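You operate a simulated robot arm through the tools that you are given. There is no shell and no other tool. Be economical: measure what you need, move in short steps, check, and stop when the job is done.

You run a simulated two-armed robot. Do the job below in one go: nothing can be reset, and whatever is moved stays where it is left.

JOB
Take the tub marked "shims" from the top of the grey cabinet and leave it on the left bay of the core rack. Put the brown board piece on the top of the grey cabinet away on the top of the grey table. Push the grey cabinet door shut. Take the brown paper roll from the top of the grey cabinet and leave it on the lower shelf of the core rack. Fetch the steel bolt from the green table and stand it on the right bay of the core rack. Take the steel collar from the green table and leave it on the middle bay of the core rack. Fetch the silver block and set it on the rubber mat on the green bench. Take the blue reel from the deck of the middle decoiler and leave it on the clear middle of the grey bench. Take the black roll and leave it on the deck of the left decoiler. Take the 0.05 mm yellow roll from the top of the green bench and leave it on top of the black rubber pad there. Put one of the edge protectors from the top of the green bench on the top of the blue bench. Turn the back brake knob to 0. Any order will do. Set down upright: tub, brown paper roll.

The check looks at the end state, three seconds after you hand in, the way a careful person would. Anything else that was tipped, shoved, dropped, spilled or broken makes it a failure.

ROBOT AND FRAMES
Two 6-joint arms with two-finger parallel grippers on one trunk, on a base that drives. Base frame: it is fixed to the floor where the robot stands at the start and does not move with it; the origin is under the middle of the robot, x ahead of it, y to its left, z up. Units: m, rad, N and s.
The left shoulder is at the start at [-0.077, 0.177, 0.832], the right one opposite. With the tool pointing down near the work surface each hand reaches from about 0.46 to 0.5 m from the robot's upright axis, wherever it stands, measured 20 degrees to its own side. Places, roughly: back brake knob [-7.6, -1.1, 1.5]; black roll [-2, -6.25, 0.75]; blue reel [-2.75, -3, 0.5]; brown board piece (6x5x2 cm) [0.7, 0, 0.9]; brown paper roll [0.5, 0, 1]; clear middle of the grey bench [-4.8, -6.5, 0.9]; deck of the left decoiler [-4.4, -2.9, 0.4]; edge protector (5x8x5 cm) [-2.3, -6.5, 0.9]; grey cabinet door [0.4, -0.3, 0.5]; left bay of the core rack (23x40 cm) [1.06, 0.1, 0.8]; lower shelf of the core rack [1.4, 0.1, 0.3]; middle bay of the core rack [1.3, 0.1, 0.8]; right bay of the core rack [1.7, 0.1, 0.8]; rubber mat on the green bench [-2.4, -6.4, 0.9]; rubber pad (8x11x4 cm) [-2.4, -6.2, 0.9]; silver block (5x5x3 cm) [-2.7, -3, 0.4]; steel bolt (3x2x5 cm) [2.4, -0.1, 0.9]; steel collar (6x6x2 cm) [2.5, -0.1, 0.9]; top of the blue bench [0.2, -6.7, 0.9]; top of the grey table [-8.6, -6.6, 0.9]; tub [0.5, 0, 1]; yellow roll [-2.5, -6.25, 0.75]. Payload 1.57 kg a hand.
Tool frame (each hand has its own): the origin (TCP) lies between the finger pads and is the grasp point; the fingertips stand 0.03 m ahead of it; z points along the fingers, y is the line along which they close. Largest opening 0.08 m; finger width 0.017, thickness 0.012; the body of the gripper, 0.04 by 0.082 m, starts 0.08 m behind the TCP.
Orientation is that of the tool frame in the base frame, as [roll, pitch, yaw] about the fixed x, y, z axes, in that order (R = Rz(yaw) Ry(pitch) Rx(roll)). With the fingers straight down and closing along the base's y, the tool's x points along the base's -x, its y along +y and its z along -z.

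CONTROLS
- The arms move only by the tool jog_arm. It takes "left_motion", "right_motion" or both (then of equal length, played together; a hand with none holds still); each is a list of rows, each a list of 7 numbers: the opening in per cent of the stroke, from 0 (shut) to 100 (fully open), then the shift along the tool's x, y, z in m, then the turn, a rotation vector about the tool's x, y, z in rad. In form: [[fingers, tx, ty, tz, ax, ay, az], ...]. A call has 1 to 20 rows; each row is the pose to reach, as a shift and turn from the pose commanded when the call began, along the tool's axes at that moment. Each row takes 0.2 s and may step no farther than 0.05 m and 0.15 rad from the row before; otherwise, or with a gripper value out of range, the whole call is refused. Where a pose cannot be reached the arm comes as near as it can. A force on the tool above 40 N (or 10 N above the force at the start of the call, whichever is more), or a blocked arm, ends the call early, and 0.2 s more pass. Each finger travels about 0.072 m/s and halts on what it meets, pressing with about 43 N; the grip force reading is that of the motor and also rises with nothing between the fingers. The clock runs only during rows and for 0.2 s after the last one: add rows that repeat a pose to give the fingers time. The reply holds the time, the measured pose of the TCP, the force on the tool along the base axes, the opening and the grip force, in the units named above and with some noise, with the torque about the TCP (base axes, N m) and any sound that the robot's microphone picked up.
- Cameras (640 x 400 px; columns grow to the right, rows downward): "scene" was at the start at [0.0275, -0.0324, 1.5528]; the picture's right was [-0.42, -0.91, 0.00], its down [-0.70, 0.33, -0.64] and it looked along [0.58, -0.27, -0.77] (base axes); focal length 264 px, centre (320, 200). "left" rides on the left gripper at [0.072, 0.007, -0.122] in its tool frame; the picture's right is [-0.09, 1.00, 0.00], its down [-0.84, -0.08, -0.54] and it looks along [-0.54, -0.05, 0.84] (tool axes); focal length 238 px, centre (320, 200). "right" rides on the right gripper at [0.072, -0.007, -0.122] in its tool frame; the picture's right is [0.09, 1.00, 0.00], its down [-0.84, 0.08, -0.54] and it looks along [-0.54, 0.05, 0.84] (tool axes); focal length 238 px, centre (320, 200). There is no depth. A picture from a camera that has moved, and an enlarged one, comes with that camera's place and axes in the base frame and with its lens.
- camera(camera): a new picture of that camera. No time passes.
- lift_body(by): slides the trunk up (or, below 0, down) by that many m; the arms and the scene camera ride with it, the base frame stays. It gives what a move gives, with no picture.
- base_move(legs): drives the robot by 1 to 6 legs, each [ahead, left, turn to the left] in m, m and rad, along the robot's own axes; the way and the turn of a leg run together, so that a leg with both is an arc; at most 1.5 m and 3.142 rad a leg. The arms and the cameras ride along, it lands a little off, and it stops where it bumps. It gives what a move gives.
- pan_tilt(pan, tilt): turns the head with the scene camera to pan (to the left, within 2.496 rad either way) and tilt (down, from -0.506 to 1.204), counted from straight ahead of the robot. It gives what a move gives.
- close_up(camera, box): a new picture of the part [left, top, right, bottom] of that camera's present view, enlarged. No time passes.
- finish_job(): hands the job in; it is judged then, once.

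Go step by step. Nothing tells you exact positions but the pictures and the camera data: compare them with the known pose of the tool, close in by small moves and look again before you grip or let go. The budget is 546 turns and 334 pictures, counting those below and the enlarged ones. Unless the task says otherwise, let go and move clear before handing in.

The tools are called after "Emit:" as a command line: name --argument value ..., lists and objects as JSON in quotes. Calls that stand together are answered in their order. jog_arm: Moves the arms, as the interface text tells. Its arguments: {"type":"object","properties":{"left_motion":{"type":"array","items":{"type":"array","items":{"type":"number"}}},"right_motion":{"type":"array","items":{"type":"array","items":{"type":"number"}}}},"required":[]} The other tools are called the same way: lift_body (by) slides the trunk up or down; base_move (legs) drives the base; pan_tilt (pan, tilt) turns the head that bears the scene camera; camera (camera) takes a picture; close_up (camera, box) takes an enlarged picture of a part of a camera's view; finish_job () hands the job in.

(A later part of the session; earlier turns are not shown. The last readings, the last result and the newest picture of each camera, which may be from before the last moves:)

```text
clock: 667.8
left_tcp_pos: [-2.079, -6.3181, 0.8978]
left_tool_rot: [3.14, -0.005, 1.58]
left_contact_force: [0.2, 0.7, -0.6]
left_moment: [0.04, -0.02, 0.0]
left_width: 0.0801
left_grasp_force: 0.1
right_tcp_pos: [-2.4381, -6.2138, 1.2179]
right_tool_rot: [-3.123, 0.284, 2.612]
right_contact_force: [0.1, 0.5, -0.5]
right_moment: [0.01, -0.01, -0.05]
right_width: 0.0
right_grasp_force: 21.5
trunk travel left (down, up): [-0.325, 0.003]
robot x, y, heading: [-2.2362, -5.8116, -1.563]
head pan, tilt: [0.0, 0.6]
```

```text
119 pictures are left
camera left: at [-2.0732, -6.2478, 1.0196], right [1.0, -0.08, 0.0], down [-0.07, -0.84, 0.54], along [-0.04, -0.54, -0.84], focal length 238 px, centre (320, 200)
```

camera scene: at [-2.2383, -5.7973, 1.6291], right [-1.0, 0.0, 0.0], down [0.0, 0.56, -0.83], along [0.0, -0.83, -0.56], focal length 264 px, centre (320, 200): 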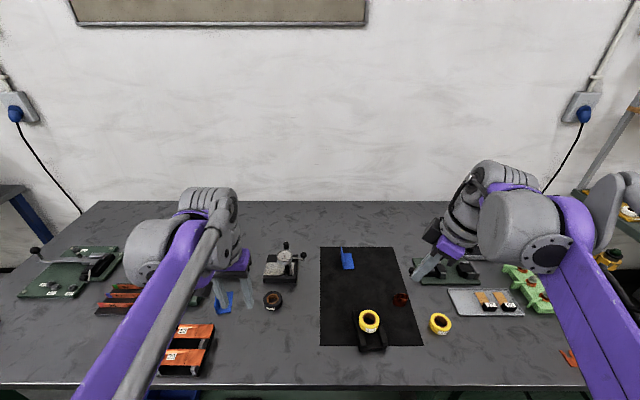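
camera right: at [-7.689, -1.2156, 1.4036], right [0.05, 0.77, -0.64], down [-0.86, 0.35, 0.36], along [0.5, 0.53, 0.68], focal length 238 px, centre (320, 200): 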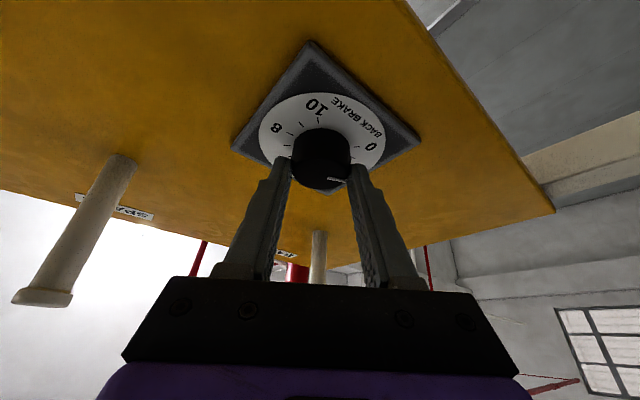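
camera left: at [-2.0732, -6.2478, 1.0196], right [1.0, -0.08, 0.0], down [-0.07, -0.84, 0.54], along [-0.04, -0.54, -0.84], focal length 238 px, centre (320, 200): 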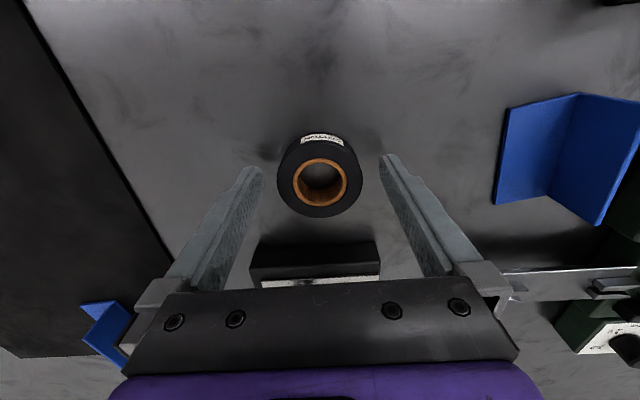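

Emit:
jog_arm --left_motion '[[85, 0, 0, 0.002, 0, 0, 0], [70, 0, 0, 0.002, 0, 0, 0], [55, 0, 0, 0.002, 0, 0, 0], [48, 0, 0, 0.002, 0, 0, 0], [48, 0, 0, 0.002, 0, 0, 0]]'

Emit:
jog_arm --left_motion '[[46, 0, 0, -0.03, 0, 0, 0], [46, 0, 0, -0.075, 0, 0, 0], [46, 0, 0, -0.12, 0, 0, 0], [46, 0, 0, -0.165, 0, 0, 0], [46, 0, 0, -0.21, 0, 0, 0], [46, 0.02, 0, -0.25, 0, 0, 0], [46, 0.06, 0, -0.265, 0, 0, 0], [46, 0.1, 0, -0.265, 0, 0, 0], [46, 0.135, 0, -0.265, 0, 0, 0]]'

Emit:
base_move --legs '[[-0.9, 0, 0], [0, 0, 3.13]]'

Emit:
pan_tilt --pan 0.4 --tilt 0.45

Emit:
camera --camera "scene"

```text
clock: 669.0
left_tcp_pos: [-2.08, -6.3197, 0.8964]
left_tool_rot: [3.141, -0.003, 1.578]
left_contact_force: [-0.7, 0.9, 0.2]
left_moment: [0.01, 0.05, 0.0]
left_width: 0.0578
left_grasp_force: 43.1
right_tcp_pos: [-2.4375, -6.213, 1.2175]
right_tool_rot: [-3.122, 0.283, 2.612]
right_contact_force: [-0.3, 0.3, 0.6]
right_moment: [0.01, -0.01, -0.01]
right_width: 0.0
right_grasp_force: 21.4
trunk travel left (down, up): [-0.325, 0.003]
robot x, y, heading: [-2.234, -5.8132, -1.559]
head pan, tilt: [0.0, 0.6]
```

```text
clock: 671.0
left_tcp_pos: [-2.082, -6.1829, 1.1608]
left_tool_rot: [3.139, -0.004, 1.579]
left_contact_force: [0.0, 0.8, -0.8]
left_moment: [-0.01, -0.03, 0.01]
left_width: 0.058
left_grasp_force: 43.1
right_tcp_pos: [-2.438, -6.2121, 1.2172]
right_tool_rot: [-3.121, 0.283, 2.614]
right_contact_force: [-0.1, -0.1, 1.3]
right_moment: [-0.04, -0.01, 0.0]
right_width: 0.0001
right_grasp_force: 21.5
trunk travel left (down, up): [-0.325, 0.003]
robot x, y, heading: [-2.234, -5.8122, -1.561]
head pan, tilt: [0.0, 0.6]
```

```text
clock: 683.1
left_tcp_pos: [-2.4094, -4.5451, 1.1604]
left_tool_rot: [3.141, -0.003, -1.538]
left_contact_force: [0.6, -0.9, -0.6]
left_moment: [-0.02, 0.01, -0.01]
left_width: 0.0578
left_grasp_force: 43.0
right_tcp_pos: [-2.0546, -4.5081, 1.2172]
right_tool_rot: [-3.122, 0.282, -0.506]
right_contact_force: [-0.5, 0.7, -0.9]
right_moment: [0.01, -0.04, 0.0]
right_width: 0.0
right_grasp_force: 21.5
trunk travel left (down, up): [-0.325, 0.003]
robot x, y, heading: [-2.2462, -4.9138, 1.606]
head pan, tilt: [0.0, 0.6]
```

```text
clock: 684.0
left_tcp_pos: [-2.4096, -4.5448, 1.1611]
left_tool_rot: [3.14, -0.002, -1.537]
left_contact_force: [0.4, -0.1, 0.1]
left_moment: [0.02, 0.0, -0.02]
left_width: 0.0574
left_grasp_force: 42.9
right_tcp_pos: [-2.0549, -4.5075, 1.2179]
right_tool_rot: [-3.122, 0.283, -0.505]
right_contact_force: [0.0, -0.6, -0.2]
right_moment: [-0.01, 0.03, 0.0]
right_width: 0.0002
right_grasp_force: 20.8
trunk travel left (down, up): [-0.325, 0.003]
robot x, y, heading: [-2.2457, -4.917, 1.607]
head pan, tilt: [0.4, 0.45]
```

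```text
118 pictures are left
camera scene: at [-2.283, -4.8747, 1.6427], right [0.91, 0.42, 0.0], down [0.18, -0.4, -0.9], along [-0.38, 0.82, -0.44], focal length 264 px, centre (320, 200)
```

scene: 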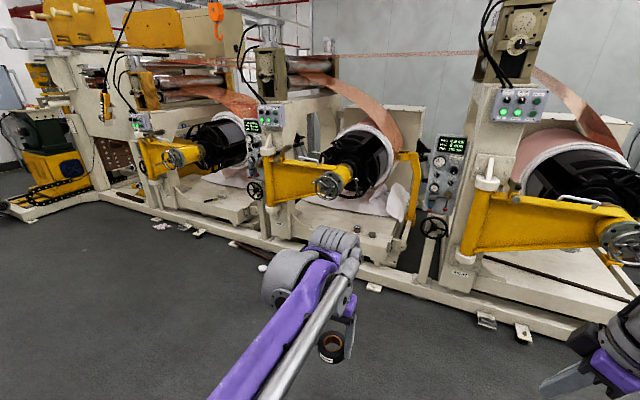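

Emit:
base_move --legs '[[0, 1.5, -0.035], [0, 0.5, 0], [0.5, 0, 0]]'

Emit:
pan_tilt --pan 0.0 --tilt 0.6

Emit:
camera --camera "scene"

```text
clock: 704.2
left_tcp_pos: [-4.3797, -4.0635, 1.1615]
left_tool_rot: [3.14, -0.003, -1.57]
left_contact_force: [0.3, 0.9, -0.4]
left_moment: [-0.02, 0.03, 0.0]
left_width: 0.0525
left_grasp_force: 43.0
right_tcp_pos: [-4.024, -4.0408, 1.217]
right_tool_rot: [-3.122, 0.283, -0.54]
right_contact_force: [-0.4, 0.5, -0.1]
right_moment: [0.03, 0.06, -0.01]
right_width: 0.0
right_grasp_force: 21.5
trunk travel left (down, up): [-0.325, 0.003]
robot x, y, heading: [-4.2268, -4.4399, 1.572]
head pan, tilt: [0.4, 0.45]
```

```text
clock: 705.0
left_tcp_pos: [-4.3803, -4.0639, 1.1603]
left_tool_rot: [3.141, -0.003, -1.573]
left_contact_force: [-2.0, -0.3, -0.7]
left_moment: [0.02, 0.0, -0.01]
left_width: 0.0526
left_grasp_force: 43.2
right_tcp_pos: [-4.0232, -4.0375, 1.2171]
right_tool_rot: [-3.123, 0.283, -0.54]
right_contact_force: [-0.1, 0.0, -0.6]
right_moment: [0.0, 0.02, 0.03]
right_width: 0.0002
right_grasp_force: 21.4
trunk travel left (down, up): [-0.325, 0.003]
robot x, y, heading: [-4.229, -4.4388, 1.571]
head pan, tilt: [0.0, 0.6]
```

```text
117 pictures are left
camera scene: at [-4.2293, -4.3941, 1.6292], right [1.0, 0.0, 0.0], down [0.0, -0.56, -0.83], along [0.0, 0.83, -0.56], focal length 264 px, centre (320, 200)
```

scene: 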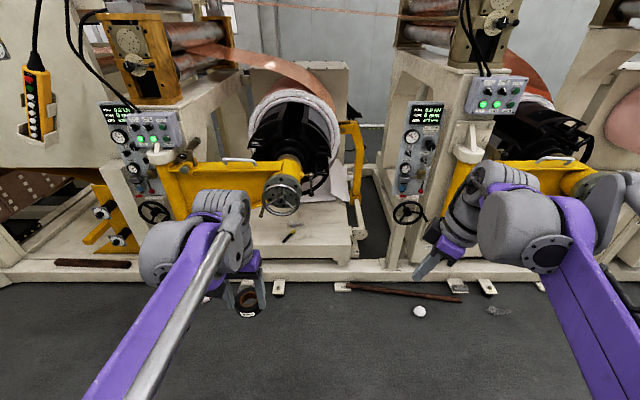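

Emit:
camera --camera "left"

Emit:
close_up --camera "scene" --box '[140, 130, 400, 300]'

```text
116 pictures are left
camera left: at [-4.3859, -4.1348, 1.2829], right [-1.0, 0.09, 0.0], down [0.08, 0.84, 0.54], along [0.05, 0.54, -0.84], focal length 238 px, centre (320, 200)
```

left: 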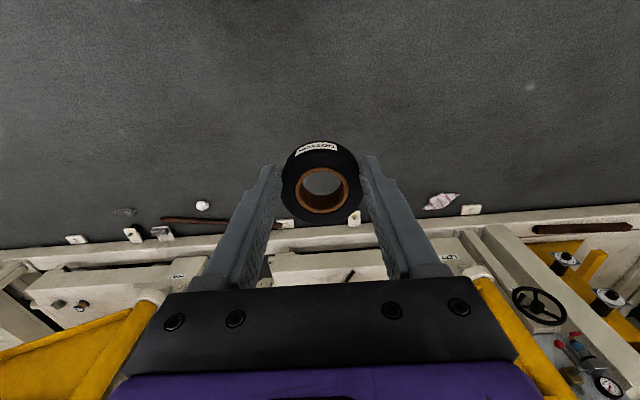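

```text
2.35 times, centred on (270, 215) of scene
camera zoom: at [-4.2293, -4.3941, 1.6292], right [1.0, 0.0, 0.0], down [0.0, -0.56, -0.83], along [0.0, 0.83, -0.56], focal length 621 px, centre (438, 165)
```

zoom: 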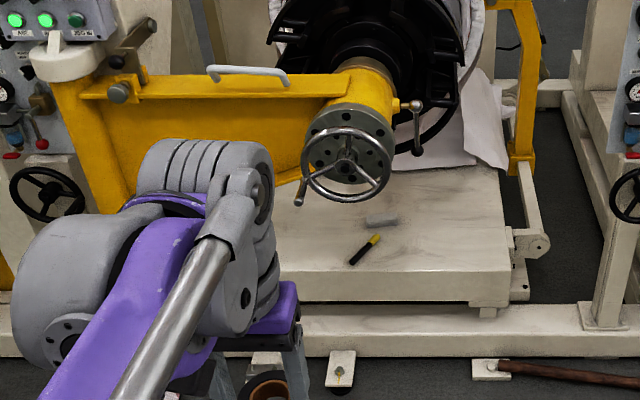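

The black roll's grip has narrowed a little, so I go on promptly. I tuck the right arm back, lower the trunk, and lower the left hand to enter low over the left decoiler's deck.

Emit:
jog_arm --right_motion '[[0, 0.036, 0.024, -0.011, 0, 0, 0], [0, 0.072, 0.048, -0.022, 0, 0, 0], [0, 0.108, 0.072, -0.033, 0, 0, 0], [0, 0.144, 0.096, -0.044, 0, 0, 0], [0, 0.181, 0.119, -0.055, 0, 0, 0]]'

Emit:
lift_body --by -0.325

Emit:
jog_arm --left_motion '[[40, -0.03, 0.01, 0.025, 0, 0, 0], [40, -0.06, 0.02, 0.05, 0, 0, 0], [40, -0.09, 0.03, 0.08, 0, 0, 0], [40, -0.095, 0.03, 0.125, 0, 0, 0], [40, -0.095, 0.03, 0.17, 0, 0, 0], [40, -0.095, 0.03, 0.215, 0, 0, 0], [40, -0.095, 0.03, 0.26, 0, 0, 0], [40, -0.095, 0.03, 0.3, 0, 0, 0], [40, -0.095, 0.03, 0.335, 0, 0, 0]]'

Emit:
camera --camera "left"

Emit:
camera --camera "scene"

```text
clock: 706.2
left_tcp_pos: [-4.3801, -4.0639, 1.1607]
left_tool_rot: [3.139, -0.004, -1.573]
left_contact_force: [0.3, -0.6, -0.3]
left_moment: [-0.02, 0.0, 0.01]
left_width: 0.0524
left_grasp_force: 42.7
right_tcp_pos: [-3.9269, -4.2363, 1.2182]
right_tool_rot: [-3.123, 0.284, -0.523]
right_contact_force: [-0.1, 0.5, -0.1]
right_moment: [-0.05, 0.02, 0.01]
right_width: 0.0
right_grasp_force: 21.4
trunk travel left (down, up): [-0.325, 0.003]
robot x, y, heading: [-4.2293, -4.4391, 1.572]
head pan, tilt: [0.0, 0.6]
```

```text
clock: 709.1
left_tcp_pos: [-4.3786, -4.0625, 0.8442]
left_tool_rot: [3.141, -0.003, -1.571]
left_contact_force: [0.6, -0.5, -0.2]
left_moment: [-0.02, -0.01, 0.0]
left_width: 0.0523
left_grasp_force: 42.7
right_tcp_pos: [-3.9405, -4.2077, 0.9048]
right_tool_rot: [-3.141, 0.313, -0.41]
right_contact_force: [-0.6, 0.3, 0.2]
right_moment: [0.04, -0.02, -0.02]
right_width: 0.0
right_grasp_force: 21.6
trunk travel left (down, up): [-0.009, 0.319]
robot x, y, heading: [-4.2273, -4.4383, 1.567]
head pan, tilt: [0.0, 0.6]
stopped: the arm was blocked; the commanded pose is now the measured one
```

```text
clock: 711.1
left_tcp_pos: [-4.4101, -3.9681, 0.5107]
left_tool_rot: [3.14, -0.003, -1.572]
left_contact_force: [-0.3, -0.3, 0.5]
left_moment: [0.01, 0.02, 0.0]
left_width: 0.0518
left_grasp_force: 43.5
right_tcp_pos: [-3.941, -4.2092, 0.9045]
right_tool_rot: [-3.139, 0.312, -0.41]
right_contact_force: [-0.6, 0.5, 0.0]
right_moment: [-0.02, 0.0, 0.0]
right_width: 0.0
right_grasp_force: 21.4
trunk travel left (down, up): [-0.009, 0.319]
robot x, y, heading: [-4.2295, -4.4406, 1.57]
head pan, tilt: [0.0, 0.6]
```

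```text
114 pictures are left
camera left: at [-4.416, -4.0396, 0.6322], right [-1.0, 0.09, 0.0], down [0.08, 0.84, 0.54], along [0.05, 0.54, -0.84], focal length 238 px, centre (320, 200)
```

left: 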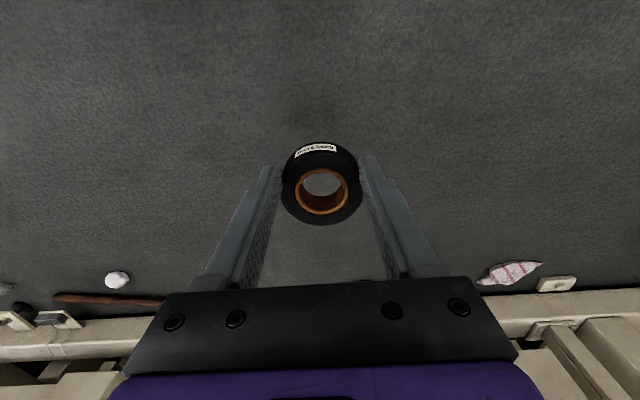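

```text
113 pictures are left
camera scene: at [-4.2292, -4.3415, 1.304], right [1.0, 0.0, 0.0], down [0.0, -0.57, -0.82], along [0.0, 0.82, -0.57], focal length 264 px, centre (320, 200)
```

scene: 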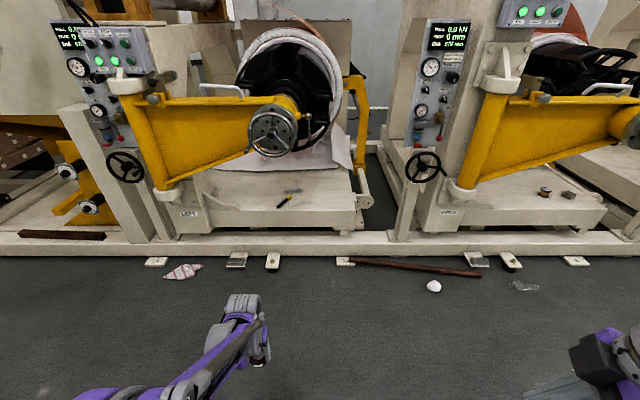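

Emit:
jog_arm --right_motion '[[0, 0.034, 0.02, -0.011, 0, 0, 0], [0, 0.068, 0.04, -0.022, 0, 0, 0], [0, 0.102, 0.06, -0.033, 0, 0, 0], [0, 0.137, 0.08, -0.044, 0, 0, 0]]'

Emit:
camera --camera "scene"

```text
clock: 711.6
left_tcp_pos: [-4.4108, -3.9688, 0.5099]
left_tool_rot: [3.14, -0.003, -1.573]
left_contact_force: [0.5, 0.5, -0.4]
left_moment: [0.03, 0.0, 0.03]
left_width: 0.0521
left_grasp_force: 43.9
right_tcp_pos: [-3.9538, -4.2257, 0.8974]
right_tool_rot: [3.128, 0.367, -0.182]
right_contact_force: [-0.2, 1.2, 0.2]
right_moment: [0.02, 0.01, -0.02]
right_width: 0.0
right_grasp_force: 21.5
trunk travel left (down, up): [-0.009, 0.319]
robot x, y, heading: [-4.2269, -4.4384, 1.569]
head pan, tilt: [0.0, 0.6]
stopped in row 2 (right hand): the arm was blocked; the commanded pose is now the measured one
```

```text
112 pictures are left
camera scene: at [-4.2292, -4.3418, 1.304], right [1.0, 0.0, 0.0], down [0.0, -0.56, -0.83], along [0.0, 0.83, -0.56], focal length 264 px, centre (320, 200)
```

scene: 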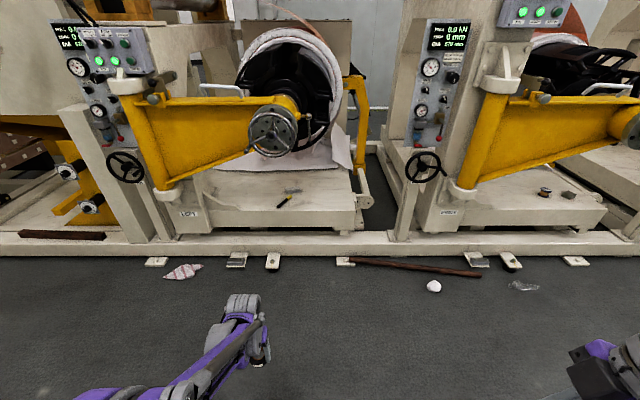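

Emit:
base_move --legs '[[0.4, -0.28, 0], [0.4, 0, 0]]'

Emit:
camera --camera "scene"

Emit:
camera --camera "left"

```text
clock: 716.8
left_tcp_pos: [-4.1301, -3.165, 0.5103]
left_tool_rot: [3.14, -0.004, -1.573]
left_contact_force: [0.3, -0.3, -1.3]
left_moment: [0.03, 0.02, -0.01]
left_width: 0.0516
left_grasp_force: 43.1
right_tcp_pos: [-3.6728, -3.4218, 0.8971]
right_tool_rot: [3.126, 0.368, -0.182]
right_contact_force: [-0.6, -0.2, -0.6]
right_moment: [0.03, -0.01, 0.0]
right_width: 0.0003
right_grasp_force: 21.9
trunk travel left (down, up): [-0.009, 0.319]
robot x, y, heading: [-3.9476, -3.6386, 1.569]
head pan, tilt: [0.0, 0.6]
```

```text
111 pictures are left
camera scene: at [-3.9491, -3.539, 1.304], right [1.0, 0.0, 0.0], down [0.0, -0.57, -0.82], along [0.0, 0.82, -0.57], focal length 264 px, centre (320, 200)
```

scene: 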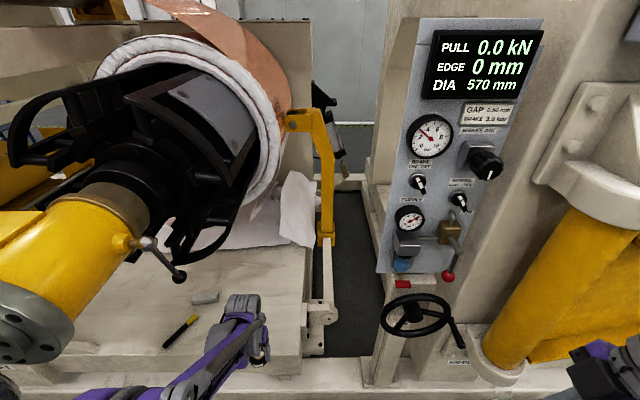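

```text
110 pictures are left
camera left: at [-4.1358, -3.2371, 0.6324], right [-1.0, 0.09, 0.0], down [0.08, 0.84, 0.54], along [0.05, 0.54, -0.84], focal length 238 px, centre (320, 200)
```

left: 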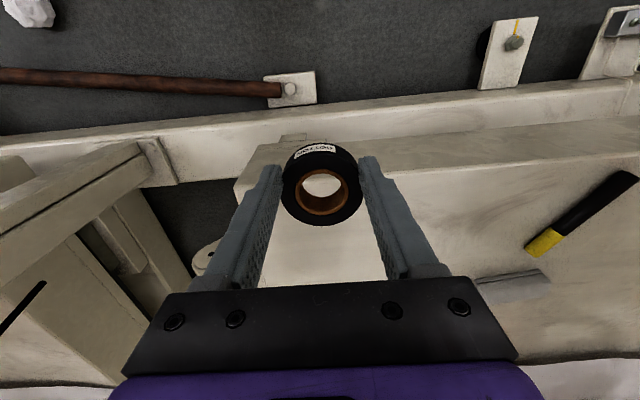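

Emit:
base_move --legs '[[0.115, 0, 0]]'

Emit:
jog_arm --left_motion '[[40, 0, 0, 0.03, 0, 0, 0], [40, 0, 0, 0.055, 0, 0, 0]]'

Emit:
camera --camera "left"

Emit:
camera --camera "scene"

```text
clock: 718.0
left_tcp_pos: [-4.1286, -3.0519, 0.5107]
left_tool_rot: [3.14, -0.001, -1.571]
left_contact_force: [-1.0, -0.3, -0.9]
left_moment: [-0.01, 0.02, 0.03]
left_width: 0.0513
left_grasp_force: 42.8
right_tcp_pos: [-3.6738, -3.3092, 0.8982]
right_tool_rot: [3.126, 0.367, -0.182]
right_contact_force: [0.9, -0.4, -0.9]
right_moment: [-0.01, -0.04, -0.03]
right_width: 0.0
right_grasp_force: 21.4
trunk travel left (down, up): [-0.009, 0.319]
robot x, y, heading: [-3.9483, -3.5231, 1.568]
head pan, tilt: [0.0, 0.6]
```

```text
clock: 718.6
left_tcp_pos: [-4.1296, -3.0544, 0.4559]
left_tool_rot: [3.14, -0.004, -1.575]
left_contact_force: [0.7, -0.2, -0.9]
left_moment: [-0.02, 0.02, 0.02]
left_width: 0.0517
left_grasp_force: 42.9
right_tcp_pos: [-3.6738, -3.3098, 0.8967]
right_tool_rot: [3.128, 0.369, -0.182]
right_contact_force: [-0.1, -0.3, -0.7]
right_moment: [0.0, -0.02, -0.02]
right_width: 0.0
right_grasp_force: 21.0
trunk travel left (down, up): [-0.009, 0.319]
robot x, y, heading: [-3.9482, -3.5249, 1.567]
head pan, tilt: [0.0, 0.6]
```

```text
109 pictures are left
camera left: at [-4.1352, -3.1246, 0.5774], right [-1.0, 0.09, 0.0], down [0.08, 0.84, 0.54], along [0.05, 0.54, -0.84], focal length 238 px, centre (320, 200)
```

left: 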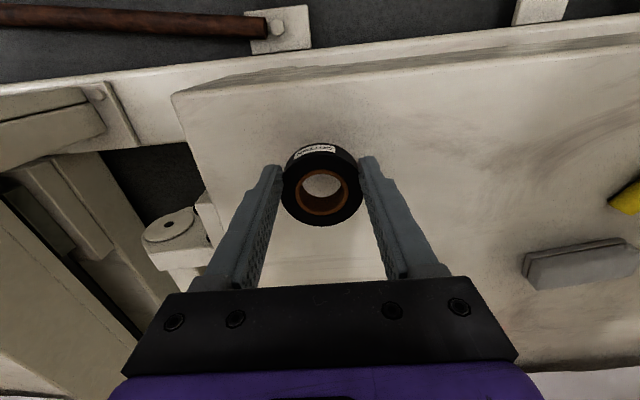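

```text
108 pictures are left
camera scene: at [-3.9489, -3.426, 1.304], right [1.0, 0.0, 0.0], down [0.0, -0.57, -0.82], along [0.0, 0.82, -0.57], focal length 264 px, centre (320, 200)
```

scene: 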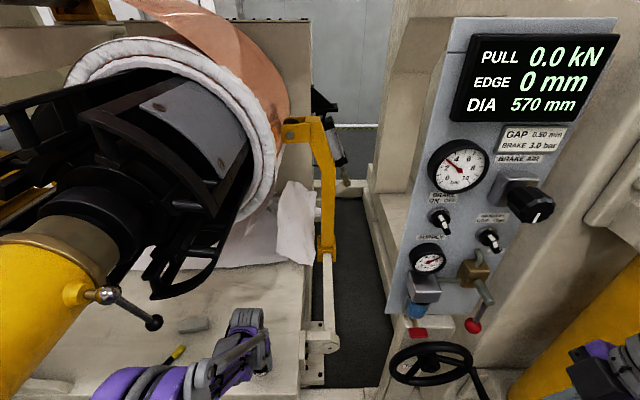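

Emit:
jog_arm --left_motion '[[40, 0, 0, 0.012, 0, 0, 0], [40, 0, 0, 0.018, 0, 0, 0], [40, 0, 0, 0.022, 0, 0, 0], [40, 0, 0, 0.026, 0, 0, 0], [40, 0, 0, 0.03, 0, 0, 0], [40, 0, 0, 0.034, 0, 0, 0]]'

```text
clock: 719.9
left_tcp_pos: [-4.1303, -3.0549, 0.4282]
left_tool_rot: [3.14, -0.002, -1.574]
left_contact_force: [1.3, -3.7, 24.7]
left_moment: [0.41, 0.01, -0.04]
left_width: 0.0511
left_grasp_force: 43.1
right_tcp_pos: [-3.6728, -3.3104, 0.8983]
right_tool_rot: [3.127, 0.371, -0.18]
right_contact_force: [0.4, -0.3, -0.6]
right_moment: [0.0, 0.0, 0.01]
right_width: 0.0
right_grasp_force: 21.1
trunk travel left (down, up): [-0.009, 0.319]
robot x, y, heading: [-3.9493, -3.5255, 1.563]
head pan, tilt: [0.0, 0.6]
stopped in row 6 (left hand): the force on the tool passed its limit at 41 N (the readings are from after the stop); the commanded pose is now the measured one
```

Emit:
jog_arm --left_motion '[[40, 0, 0, -0.003, 0, 0, 0], [60, 0, 0, -0.003, 0, 0, 0], [80, 0, 0, -0.003, 0, 0, 0], [100, 0, 0, -0.003, 0, 0, 0], [100, 0, 0, -0.03, 0, 0, 0], [100, 0, 0, -0.07, 0, 0, 0], [100, 0, 0, -0.09, 0, 0, 0]]'

Emit:
camera --camera "left"

```text
clock: 721.5
left_tcp_pos: [-4.128, -3.0521, 0.5173]
left_tool_rot: [3.138, -0.002, -1.574]
left_contact_force: [0.2, -0.4, -1.2]
left_moment: [-0.01, -0.03, 0.0]
left_width: 0.0801
left_grasp_force: 0.0
right_tcp_pos: [-3.6735, -3.3092, 0.8959]
right_tool_rot: [3.127, 0.368, -0.182]
right_contact_force: [0.0, 0.1, -0.1]
right_moment: [0.0, 0.02, 0.0]
right_width: 0.0001
right_grasp_force: 21.1
trunk travel left (down, up): [-0.009, 0.319]
robot x, y, heading: [-3.9474, -3.5257, 1.567]
head pan, tilt: [0.0, 0.6]
```

```text
107 pictures are left
camera left: at [-4.1344, -3.1243, 0.6386], right [-1.0, 0.1, 0.0], down [0.08, 0.84, 0.54], along [0.05, 0.54, -0.84], focal length 238 px, centre (320, 200)
```

left: 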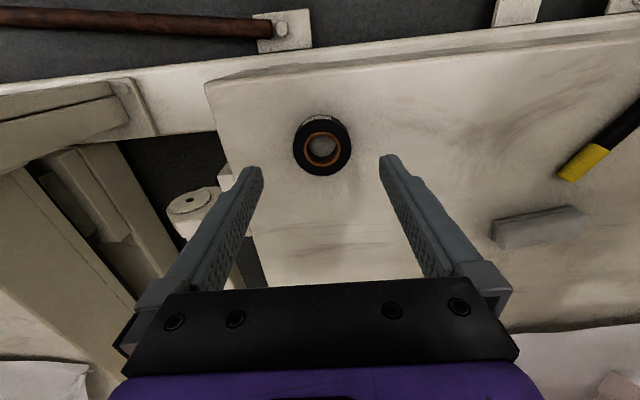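

Black roll is on the left decoiler's deck. I back out and go to the middle decoiler.

Emit:
base_move --legs '[[-0.8, 0, 0.005], [0, -1.35, 0]]'

Emit:
camera --camera "scene"

Emit:
close_up --camera "scene" --box '[200, 100, 440, 280]'

```text
clock: 737.4
left_tcp_pos: [-2.7693, -3.8663, 0.5163]
left_tool_rot: [3.138, -0.002, -1.591]
left_contact_force: [0.6, -0.3, 0.3]
left_moment: [0.02, 0.01, -0.01]
left_width: 0.08
left_grasp_force: 0.1
right_tcp_pos: [-2.3207, -4.1309, 0.8978]
right_tool_rot: [3.127, 0.369, -0.199]
right_contact_force: [0.3, 0.4, 0.1]
right_moment: [0.03, -0.02, -0.02]
right_width: 0.0
right_grasp_force: 21.0
trunk travel left (down, up): [-0.009, 0.319]
robot x, y, heading: [-2.598, -4.3382, 1.549]
head pan, tilt: [0.0, 0.6]
```

```text
106 pictures are left
camera scene: at [-2.5965, -4.2427, 1.304], right [1.0, -0.02, 0.0], down [-0.01, -0.56, -0.83], along [0.02, 0.82, -0.56], focal length 264 px, centre (320, 200)
```

scene: 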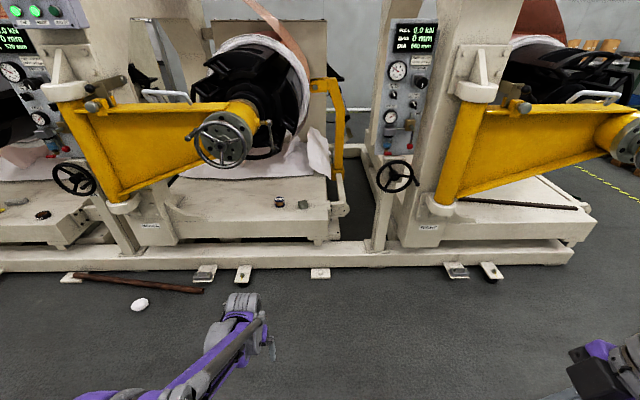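

```text
2.22 times, centred on (320, 190) of scene
camera zoom: at [-2.5965, -4.2427, 1.304], right [1.0, -0.02, 0.0], down [-0.01, -0.56, -0.83], along [0.02, 0.82, -0.56], focal length 587 px, centre (320, 222)
```

zoom: 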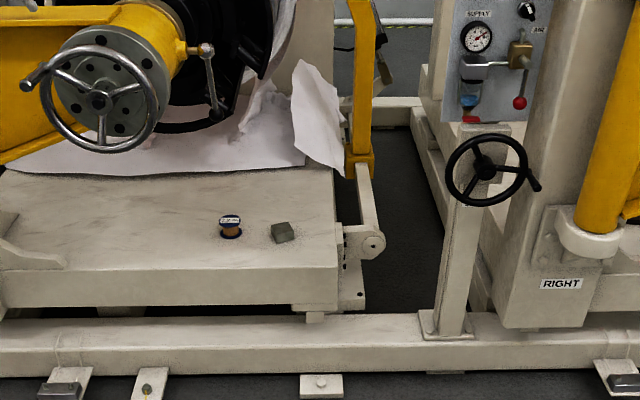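

Emit:
close_up --camera "scene" --box '[260, 180, 340, 230]'

```text
8.00 times, centred on (300, 205) of scene
camera zoom: at [-2.5965, -4.2427, 1.304], right [1.0, -0.02, 0.0], down [-0.01, -0.56, -0.83], along [0.02, 0.82, -0.56], focal length 2112 px, centre (480, 160)
```

zoom: 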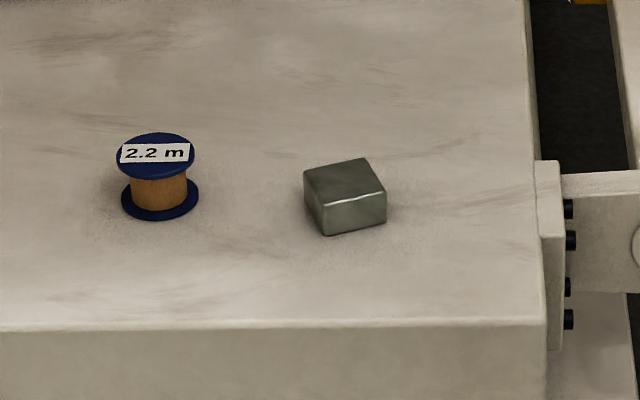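

The blue reel (2.2 m) stands at about (-2.80, -2.96) and the silver block lies at (-2.665, -2.986), turned about 17°. I drive in for the block.

Emit:
base_move --legs '[[0.4, -0.11, 0.022], [0.42, 0, 0]]'

Emit:
camera --camera "left"

Emit:
camera --camera "scene"

```text
clock: 742.2
left_tcp_pos: [-2.6679, -3.0499, 0.5163]
left_tool_rot: [3.138, -0.003, -1.572]
left_contact_force: [0.5, 1.3, -0.8]
left_moment: [0.03, -0.02, 0.02]
left_width: 0.0799
left_grasp_force: 0.0
right_tcp_pos: [-2.2139, -3.3062, 0.8974]
right_tool_rot: [3.125, 0.367, -0.181]
right_contact_force: [-0.5, -0.2, 0.4]
right_moment: [-0.01, 0.02, 0.0]
right_width: 0.0
right_grasp_force: 21.0
trunk travel left (down, up): [-0.009, 0.319]
robot x, y, heading: [-2.4865, -3.5198, 1.573]
head pan, tilt: [0.0, 0.6]
```

```text
103 pictures are left
camera left: at [-2.6738, -3.1211, 0.6381], right [-1.0, 0.09, 0.0], down [0.08, 0.84, 0.54], along [0.05, 0.54, -0.84], focal length 238 px, centre (320, 200)
```

left: 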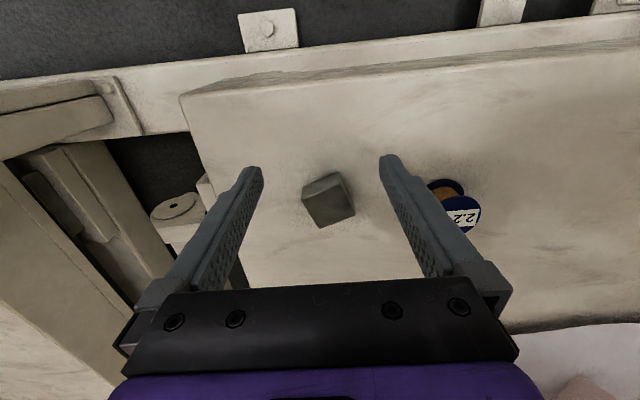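

```text
102 pictures are left
camera scene: at [-2.4874, -3.4223, 1.304], right [1.0, 0.0, 0.0], down [0.0, -0.57, -0.82], along [0.0, 0.82, -0.57], focal length 264 px, centre (320, 200)
```

scene: 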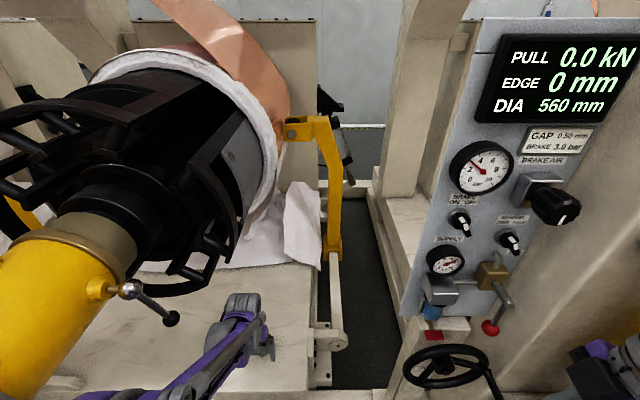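

Emit:
jog_arm --left_motion '[[100, -0.03, 0, 0.01, 0, 0, -0.145], [100, -0.06, 0.002, 0.025, 0, 0, -0.29]]'

Emit:
camera --camera "left"

```text
clock: 742.8
left_tcp_pos: [-2.669, -2.9879, 0.4907]
left_tool_rot: [3.137, -0.001, -1.278]
left_contact_force: [-0.9, 0.3, -0.2]
left_moment: [0.02, 0.02, -0.02]
left_width: 0.0799
left_grasp_force: 0.1
right_tcp_pos: [-2.2126, -3.3048, 0.8973]
right_tool_rot: [3.125, 0.369, -0.178]
right_contact_force: [0.1, -0.1, -1.3]
right_moment: [-0.03, -0.01, -0.03]
right_width: 0.0
right_grasp_force: 21.4
trunk travel left (down, up): [-0.009, 0.319]
robot x, y, heading: [-2.4849, -3.5217, 1.568]
head pan, tilt: [0.0, 0.6]
```

```text
101 pictures are left
camera left: at [-2.6544, -3.0595, 0.6132], right [-0.98, -0.2, 0.0], down [-0.16, 0.83, 0.54], along [-0.11, 0.53, -0.84], focal length 238 px, centre (320, 200)
```

left: 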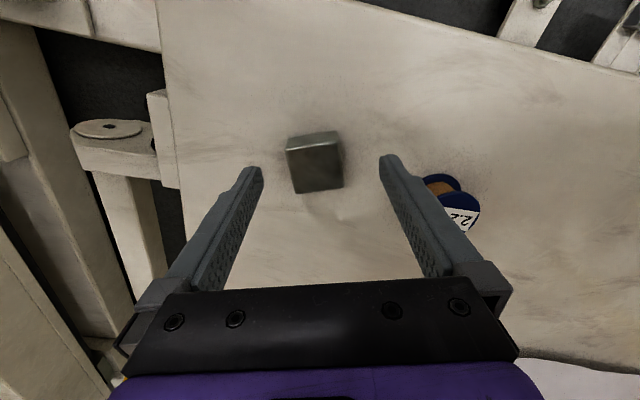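

Emit:
jog_arm --left_motion '[[100, -0.0115, -0.0035, 0.01, 0, 0, -0.12], [100, -0.0115, -0.0035, 0.035, 0, 0, -0.12], [100, -0.0115, -0.0035, 0.054, 0, 0, -0.12]]'

Emit:
camera --camera "left"

```text
clock: 743.6
left_tcp_pos: [-2.6702, -2.9778, 0.4382]
left_tool_rot: [3.137, -0.001, -1.161]
left_contact_force: [0.5, 0.4, -0.3]
left_moment: [0.01, 0.01, -0.03]
left_width: 0.0799
left_grasp_force: 0.1
right_tcp_pos: [-2.2125, -3.3051, 0.8962]
right_tool_rot: [3.127, 0.369, -0.178]
right_contact_force: [-1.3, -0.9, -0.3]
right_moment: [0.0, -0.01, 0.03]
right_width: 0.0001
right_grasp_force: 21.7
trunk travel left (down, up): [-0.009, 0.319]
robot x, y, heading: [-2.4887, -3.5166, 1.573]
head pan, tilt: [0.0, 0.6]
```

```text
100 pictures are left
camera left: at [-2.6472, -3.0459, 0.5596], right [-0.95, -0.31, 0.0], down [-0.26, 0.8, 0.54], along [-0.17, 0.51, -0.84], focal length 238 px, centre (320, 200)
```

left: 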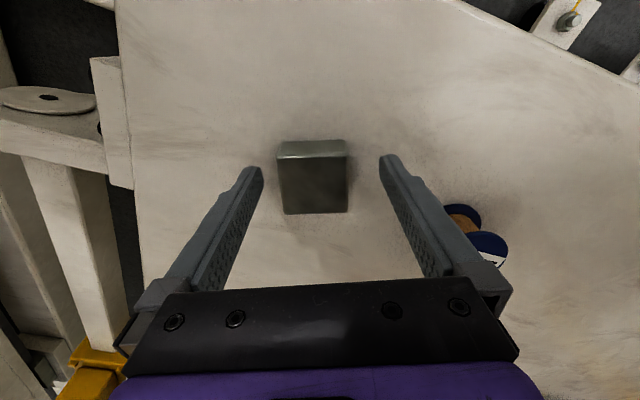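

Emit:
jog_arm --left_motion '[[85, 0, -0.003, 0.002, 0, 0, 0], [70, 0, -0.003, 0.002, 0, 0, 0], [55, 0, -0.003, 0.002, 0, 0, 0], [45, 0, -0.003, 0.002, 0, 0, 0], [40, 0, -0.003, 0.002, 0, 0, 0]]'

Emit:
jog_arm --left_motion '[[38, 0, 0, -0.03, 0, 0, 0], [38, 0, 0, -0.06, 0, 0, 0], [38, 0, 0, -0.08, 0, 0, 0]]'

Emit:
camera --camera "left"

```text
clock: 744.8
left_tcp_pos: [-2.6683, -2.9767, 0.4356]
left_tool_rot: [3.138, -0.001, -1.161]
left_contact_force: [1.0, -0.4, 0.4]
left_moment: [0.04, -0.04, -0.06]
left_width: 0.0502
left_grasp_force: 43.2
right_tcp_pos: [-2.2127, -3.3053, 0.8972]
right_tool_rot: [3.129, 0.369, -0.178]
right_contact_force: [-0.4, 0.3, 0.0]
right_moment: [-0.03, 0.02, 0.01]
right_width: 0.0001
right_grasp_force: 21.6
trunk travel left (down, up): [-0.009, 0.319]
robot x, y, heading: [-2.4862, -3.5197, 1.573]
head pan, tilt: [0.0, 0.6]
```

```text
clock: 745.6
left_tcp_pos: [-2.6676, -2.9759, 0.5155]
left_tool_rot: [3.139, -0.004, -1.159]
left_contact_force: [0.6, -0.6, -5.5]
left_moment: [-0.05, -0.02, 0.0]
left_width: 0.0501
left_grasp_force: 42.8
right_tcp_pos: [-2.2135, -3.305, 0.8975]
right_tool_rot: [3.125, 0.368, -0.179]
right_contact_force: [0.2, 0.5, -0.2]
right_moment: [0.0, 0.04, -0.01]
right_width: 0.0
right_grasp_force: 21.1
trunk travel left (down, up): [-0.009, 0.319]
robot x, y, heading: [-2.4857, -3.5233, 1.568]
head pan, tilt: [0.0, 0.6]
```

```text
99 pictures are left
camera left: at [-2.6442, -3.0445, 0.637], right [-0.95, -0.31, 0.0], down [-0.26, 0.8, 0.54], along [-0.17, 0.51, -0.84], focal length 238 px, centre (320, 200)
```

left: 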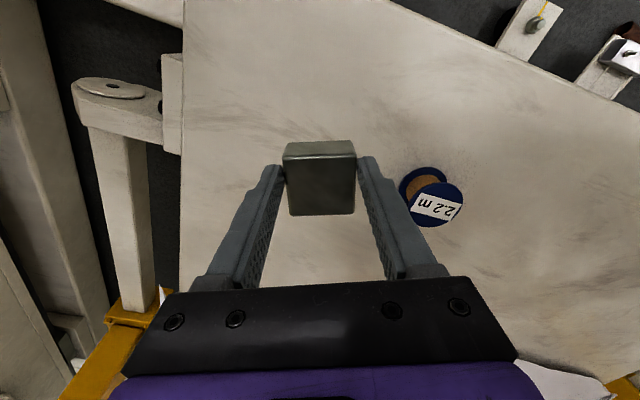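

Block held. I back out, raise the trunk and return to the green bench.

Emit:
base_move --legs '[[-0.85, 0, 0], [0, 0, 3.138]]'

Emit:
lift_body --by 0.319

Emit:
jog_arm --left_motion '[[38, 0.02, 0, -0.04, 0, 0, 0.1], [38, 0.04, 0, -0.08, 0, 0, 0.2], [38, 0.06, 0, -0.12, 0, 0, 0.3], [38, 0.08, 0, -0.16, 0, 0, 0.41], [38, 0.1, 0, -0.2, 0, 0, 0.41], [38, 0.12, 0, -0.24, 0, 0, 0.41], [38, 0.13, 0, -0.28, 0, 0, 0.41], [38, 0.14, 0, -0.32, 0, 0, 0.41]]'

Emit:
base_move --legs '[[1.3, 0, 0]]'

Emit:
camera --camera "scene"

```text
clock: 757.5
left_tcp_pos: [-2.3007, -4.9104, 0.5139]
left_tool_rot: [3.139, -0.001, 1.989]
left_contact_force: [-0.1, 0.0, -5.5]
left_moment: [0.06, 0.01, 0.0]
left_width: 0.0497
left_grasp_force: 43.2
right_tcp_pos: [-2.7574, -4.5857, 0.8972]
right_tool_rot: [3.125, 0.367, 2.971]
right_contact_force: [-0.5, -0.5, -0.2]
right_moment: [-0.01, 0.03, 0.05]
right_width: 0.0004
right_grasp_force: 21.5
trunk travel left (down, up): [-0.009, 0.319]
robot x, y, heading: [-2.4831, -4.3666, -1.558]
head pan, tilt: [0.0, 0.6]
```

```text
clock: 760.6
left_tcp_pos: [-2.301, -4.9094, 0.8335]
left_tool_rot: [3.137, -0.001, 1.989]
left_contact_force: [-0.1, 0.2, -6.5]
left_moment: [0.05, -0.01, 0.01]
left_width: 0.0494
left_grasp_force: 43.5
right_tcp_pos: [-2.7572, -4.5847, 1.2158]
right_tool_rot: [3.125, 0.368, 2.969]
right_contact_force: [-1.0, -0.1, -0.5]
right_moment: [0.02, -0.02, -0.02]
right_width: 0.0002
right_grasp_force: 21.4
trunk travel left (down, up): [-0.328, 0.0]
robot x, y, heading: [-2.4836, -4.3654, -1.562]
head pan, tilt: [0.0, 0.6]
```

```text
clock: 762.4
left_tcp_pos: [-2.3604, -4.7831, 1.1538]
left_tool_rot: [3.139, 0.0, 1.578]
left_contact_force: [-0.2, 0.0, -5.6]
left_moment: [0.03, -0.02, 0.02]
left_width: 0.0496
left_grasp_force: 43.2
right_tcp_pos: [-2.759, -4.5842, 1.2164]
right_tool_rot: [3.126, 0.367, 2.971]
right_contact_force: [0.0, 0.6, 0.2]
right_moment: [-0.02, 0.01, 0.04]
right_width: 0.0
right_grasp_force: 21.1
trunk travel left (down, up): [-0.328, 0.0]
robot x, y, heading: [-2.4834, -4.37, -1.562]
head pan, tilt: [0.0, 0.6]
```

```text
clock: 769.0
left_tcp_pos: [-2.3618, -6.0861, 1.1544]
left_tool_rot: [3.14, -0.003, 1.568]
left_contact_force: [0.2, -0.2, -5.2]
left_moment: [0.06, -0.03, -0.02]
left_width: 0.0495
left_grasp_force: 43.5
right_tcp_pos: [-2.7591, -5.8829, 1.2167]
right_tool_rot: [3.126, 0.371, 2.957]
right_contact_force: [-0.3, -0.3, 0.2]
right_moment: [0.03, 0.0, 0.02]
right_width: 0.0
right_grasp_force: 21.8
trunk travel left (down, up): [-0.328, 0.0]
robot x, y, heading: [-2.486, -5.6648, -1.578]
head pan, tilt: [0.0, 0.6]
```

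```text
98 pictures are left
camera scene: at [-2.4847, -5.7144, 1.6312], right [-1.0, 0.0, 0.0], down [0.0, 0.56, -0.83], along [0.0, -0.83, -0.56], focal length 264 px, centre (320, 200)
```

scene: 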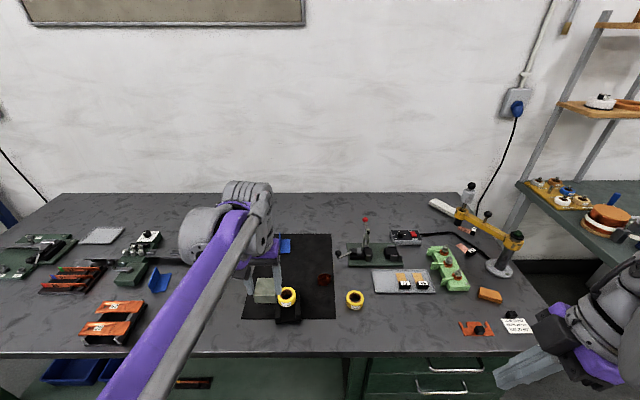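

Emit:
base_move --legs '[[0.15, 0.05, 0.007]]'

Emit:
jog_arm --left_motion '[[38, -0.035, 0.008, 0.03, 0, 0, 0], [38, -0.07, 0.016, 0.06, 0, 0, 0], [38, -0.105, 0.025, 0.09, 0, 0, 0], [38, -0.115, 0.027, 0.13, 0, 0, 0], [38, -0.115, 0.027, 0.16, 0, 0, 0]]'

Emit:
camera --camera "left"

Emit:
close_up --camera "scene" --box '[220, 220, 360, 360]'

```text
clock: 770.4
left_tcp_pos: [-2.3105, -6.2329, 1.1535]
left_tool_rot: [3.138, -0.004, 1.574]
left_contact_force: [-0.2, -0.4, -4.7]
left_moment: [0.07, -0.01, -0.02]
left_width: 0.0495
left_grasp_force: 43.1
right_tcp_pos: [-2.7082, -6.032, 1.2167]
right_tool_rot: [3.125, 0.366, 2.966]
right_contact_force: [0.5, -0.6, 0.1]
right_moment: [0.0, -0.01, 0.0]
right_width: 0.0001
right_grasp_force: 21.3
trunk travel left (down, up): [-0.328, 0.0]
robot x, y, heading: [-2.4323, -5.821, -1.57]
head pan, tilt: [0.0, 0.6]
```

```text
clock: 771.6
left_tcp_pos: [-2.283, -6.3503, 0.9932]
left_tool_rot: [3.139, -0.003, 1.573]
left_contact_force: [-0.5, 0.3, -4.8]
left_moment: [0.03, -0.01, -0.03]
left_width: 0.0497
left_grasp_force: 43.2
right_tcp_pos: [-2.7075, -6.0335, 1.2174]
right_tool_rot: [3.126, 0.369, 2.965]
right_contact_force: [0.2, 0.7, 0.2]
right_moment: [-0.01, 0.01, 0.02]
right_width: 0.0
right_grasp_force: 21.4
trunk travel left (down, up): [-0.328, 0.0]
robot x, y, heading: [-2.4321, -5.8198, -1.567]
head pan, tilt: [0.0, 0.6]
```

```text
97 pictures are left
camera left: at [-2.2759, -6.2783, 1.1142], right [1.0, -0.09, 0.0], down [-0.08, -0.84, 0.54], along [-0.05, -0.54, -0.84], focal length 238 px, centre (320, 200)
```

left: 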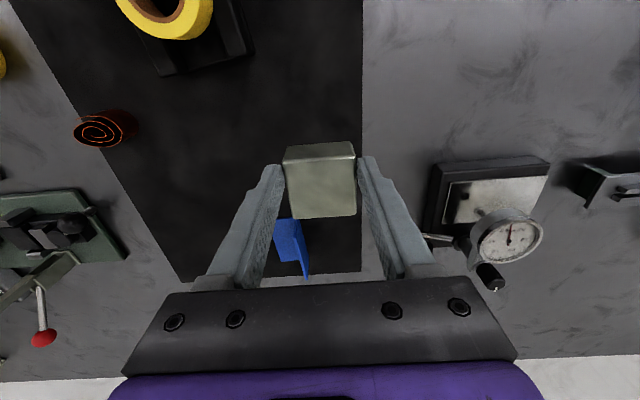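

```text
2.86 times, centred on (290, 290) of scene
camera zoom: at [-2.4348, -5.8645, 1.6312], right [-1.0, 0.0, 0.0], down [0.0, 0.57, -0.82], along [0.0, -0.82, -0.57], focal length 754 px, centre (406, -57)
```

zoom: 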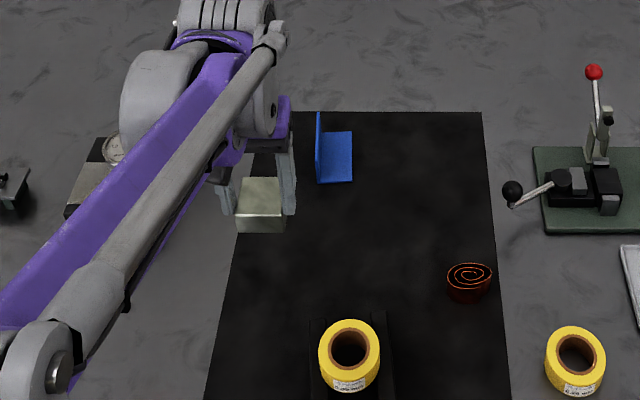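

Emit:
jog_arm --left_motion '[[38, 0, -0.015, 0.03, 0, 0, 0], [38, 0, -0.015, 0.06, 0, 0, 0], [38, 0, -0.015, 0.08, 0, 0, 0], [38, 0, -0.015, 0.085, 0, 0, 0], [38, 0, -0.015, 0.089, 0, 0, 0], [38, 0, -0.015, 0.093, 0, 0, 0], [38, 0, -0.015, 0.097, 0, 0, 0], [38, 0, -0.015, 0.101, 0, 0, 0]]'

Emit:
camera --camera "left"

```text
clock: 773.4
left_tcp_pos: [-2.2987, -6.347, 0.8937]
left_tool_rot: [3.138, 0.001, 1.573]
left_contact_force: [2.0, -2.9, 37.6]
left_moment: [-0.12, 0.03, -0.12]
left_width: 0.0498
left_grasp_force: 42.7
right_tcp_pos: [-2.709, -6.0316, 1.2178]
right_tool_rot: [3.128, 0.37, 2.967]
right_contact_force: [0.2, -0.1, -1.2]
right_moment: [0.0, 0.04, -0.01]
right_width: 0.0
right_grasp_force: 21.7
trunk travel left (down, up): [-0.328, 0.0]
robot x, y, heading: [-2.4326, -5.8179, -1.571]
head pan, tilt: [0.0, 0.6]
```

```text
95 pictures are left
camera left: at [-2.2912, -6.2748, 1.0154], right [1.0, -0.09, 0.0], down [-0.08, -0.84, 0.54], along [-0.05, -0.54, -0.84], focal length 238 px, centre (320, 200)
```

left: 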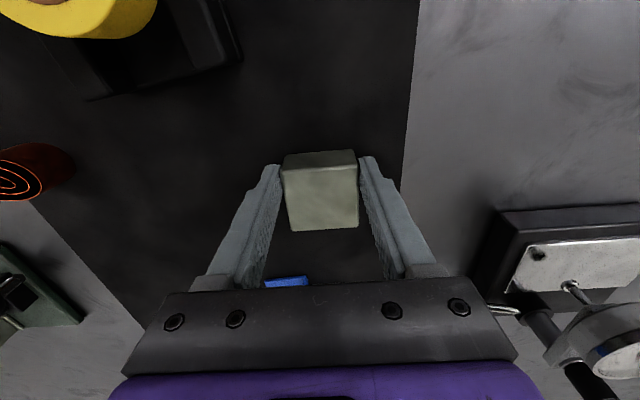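

Landed on the mat. I release and rise.

Emit:
jog_arm --left_motion '[[38, 0, 0, -0.003, 0, 0, 0], [60, 0, 0, -0.003, 0, 0, 0], [80, 0, 0, -0.003, 0, 0, 0], [95, 0, 0, -0.003, 0, 0, 0], [95, 0, 0, -0.03, 0, 0, 0], [95, 0, 0, -0.075, 0, 0, 0], [95, 0, 0, -0.12, 0, 0, 0], [95, 0, 0, -0.165, 0, 0, 0], [95, 0, 0, -0.21, 0, 0, 0], [95, 0.03, 0, -0.245, 0, 0, 0], [95, 0.07, 0, -0.26, 0, 0, 0], [95, 0.11, 0, -0.26, 0, 0, 0], [95, 0.15, 0, -0.26, 0, 0, 0]]'

Emit:
close_up --camera "scene" --box '[220, 220, 360, 360]'

```text
clock: 776.2
left_tcp_pos: [-2.2991, -6.197, 1.1552]
left_tool_rot: [3.141, -0.002, 1.571]
left_contact_force: [-0.6, 0.2, 0.2]
left_moment: [-0.01, 0.01, -0.01]
left_width: 0.0759
left_grasp_force: 0.1
right_tcp_pos: [-2.7079, -6.0313, 1.2169]
right_tool_rot: [3.128, 0.367, 2.965]
right_contact_force: [-0.1, 0.9, -0.1]
right_moment: [-0.05, -0.02, -0.01]
right_width: 0.0002
right_grasp_force: 21.4
trunk travel left (down, up): [-0.328, 0.0]
robot x, y, heading: [-2.4367, -5.8221, -1.568]
head pan, tilt: [0.0, 0.6]
```

```text
2.86 times, centred on (290, 290) of scene
camera zoom: at [-2.4349, -5.8617, 1.6313], right [-1.0, 0.0, 0.0], down [0.0, 0.56, -0.83], along [0.0, -0.83, -0.56], focal length 754 px, centre (406, -57)
```

zoom: 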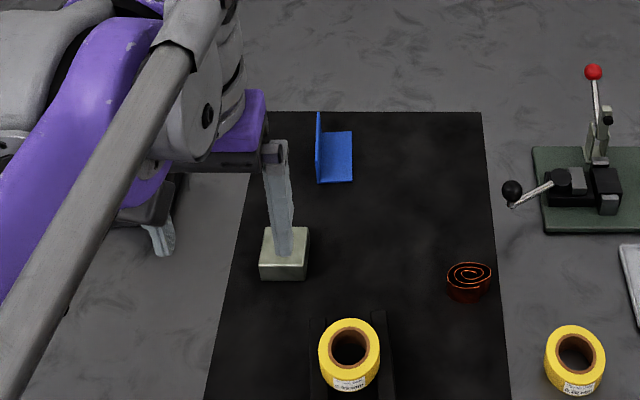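

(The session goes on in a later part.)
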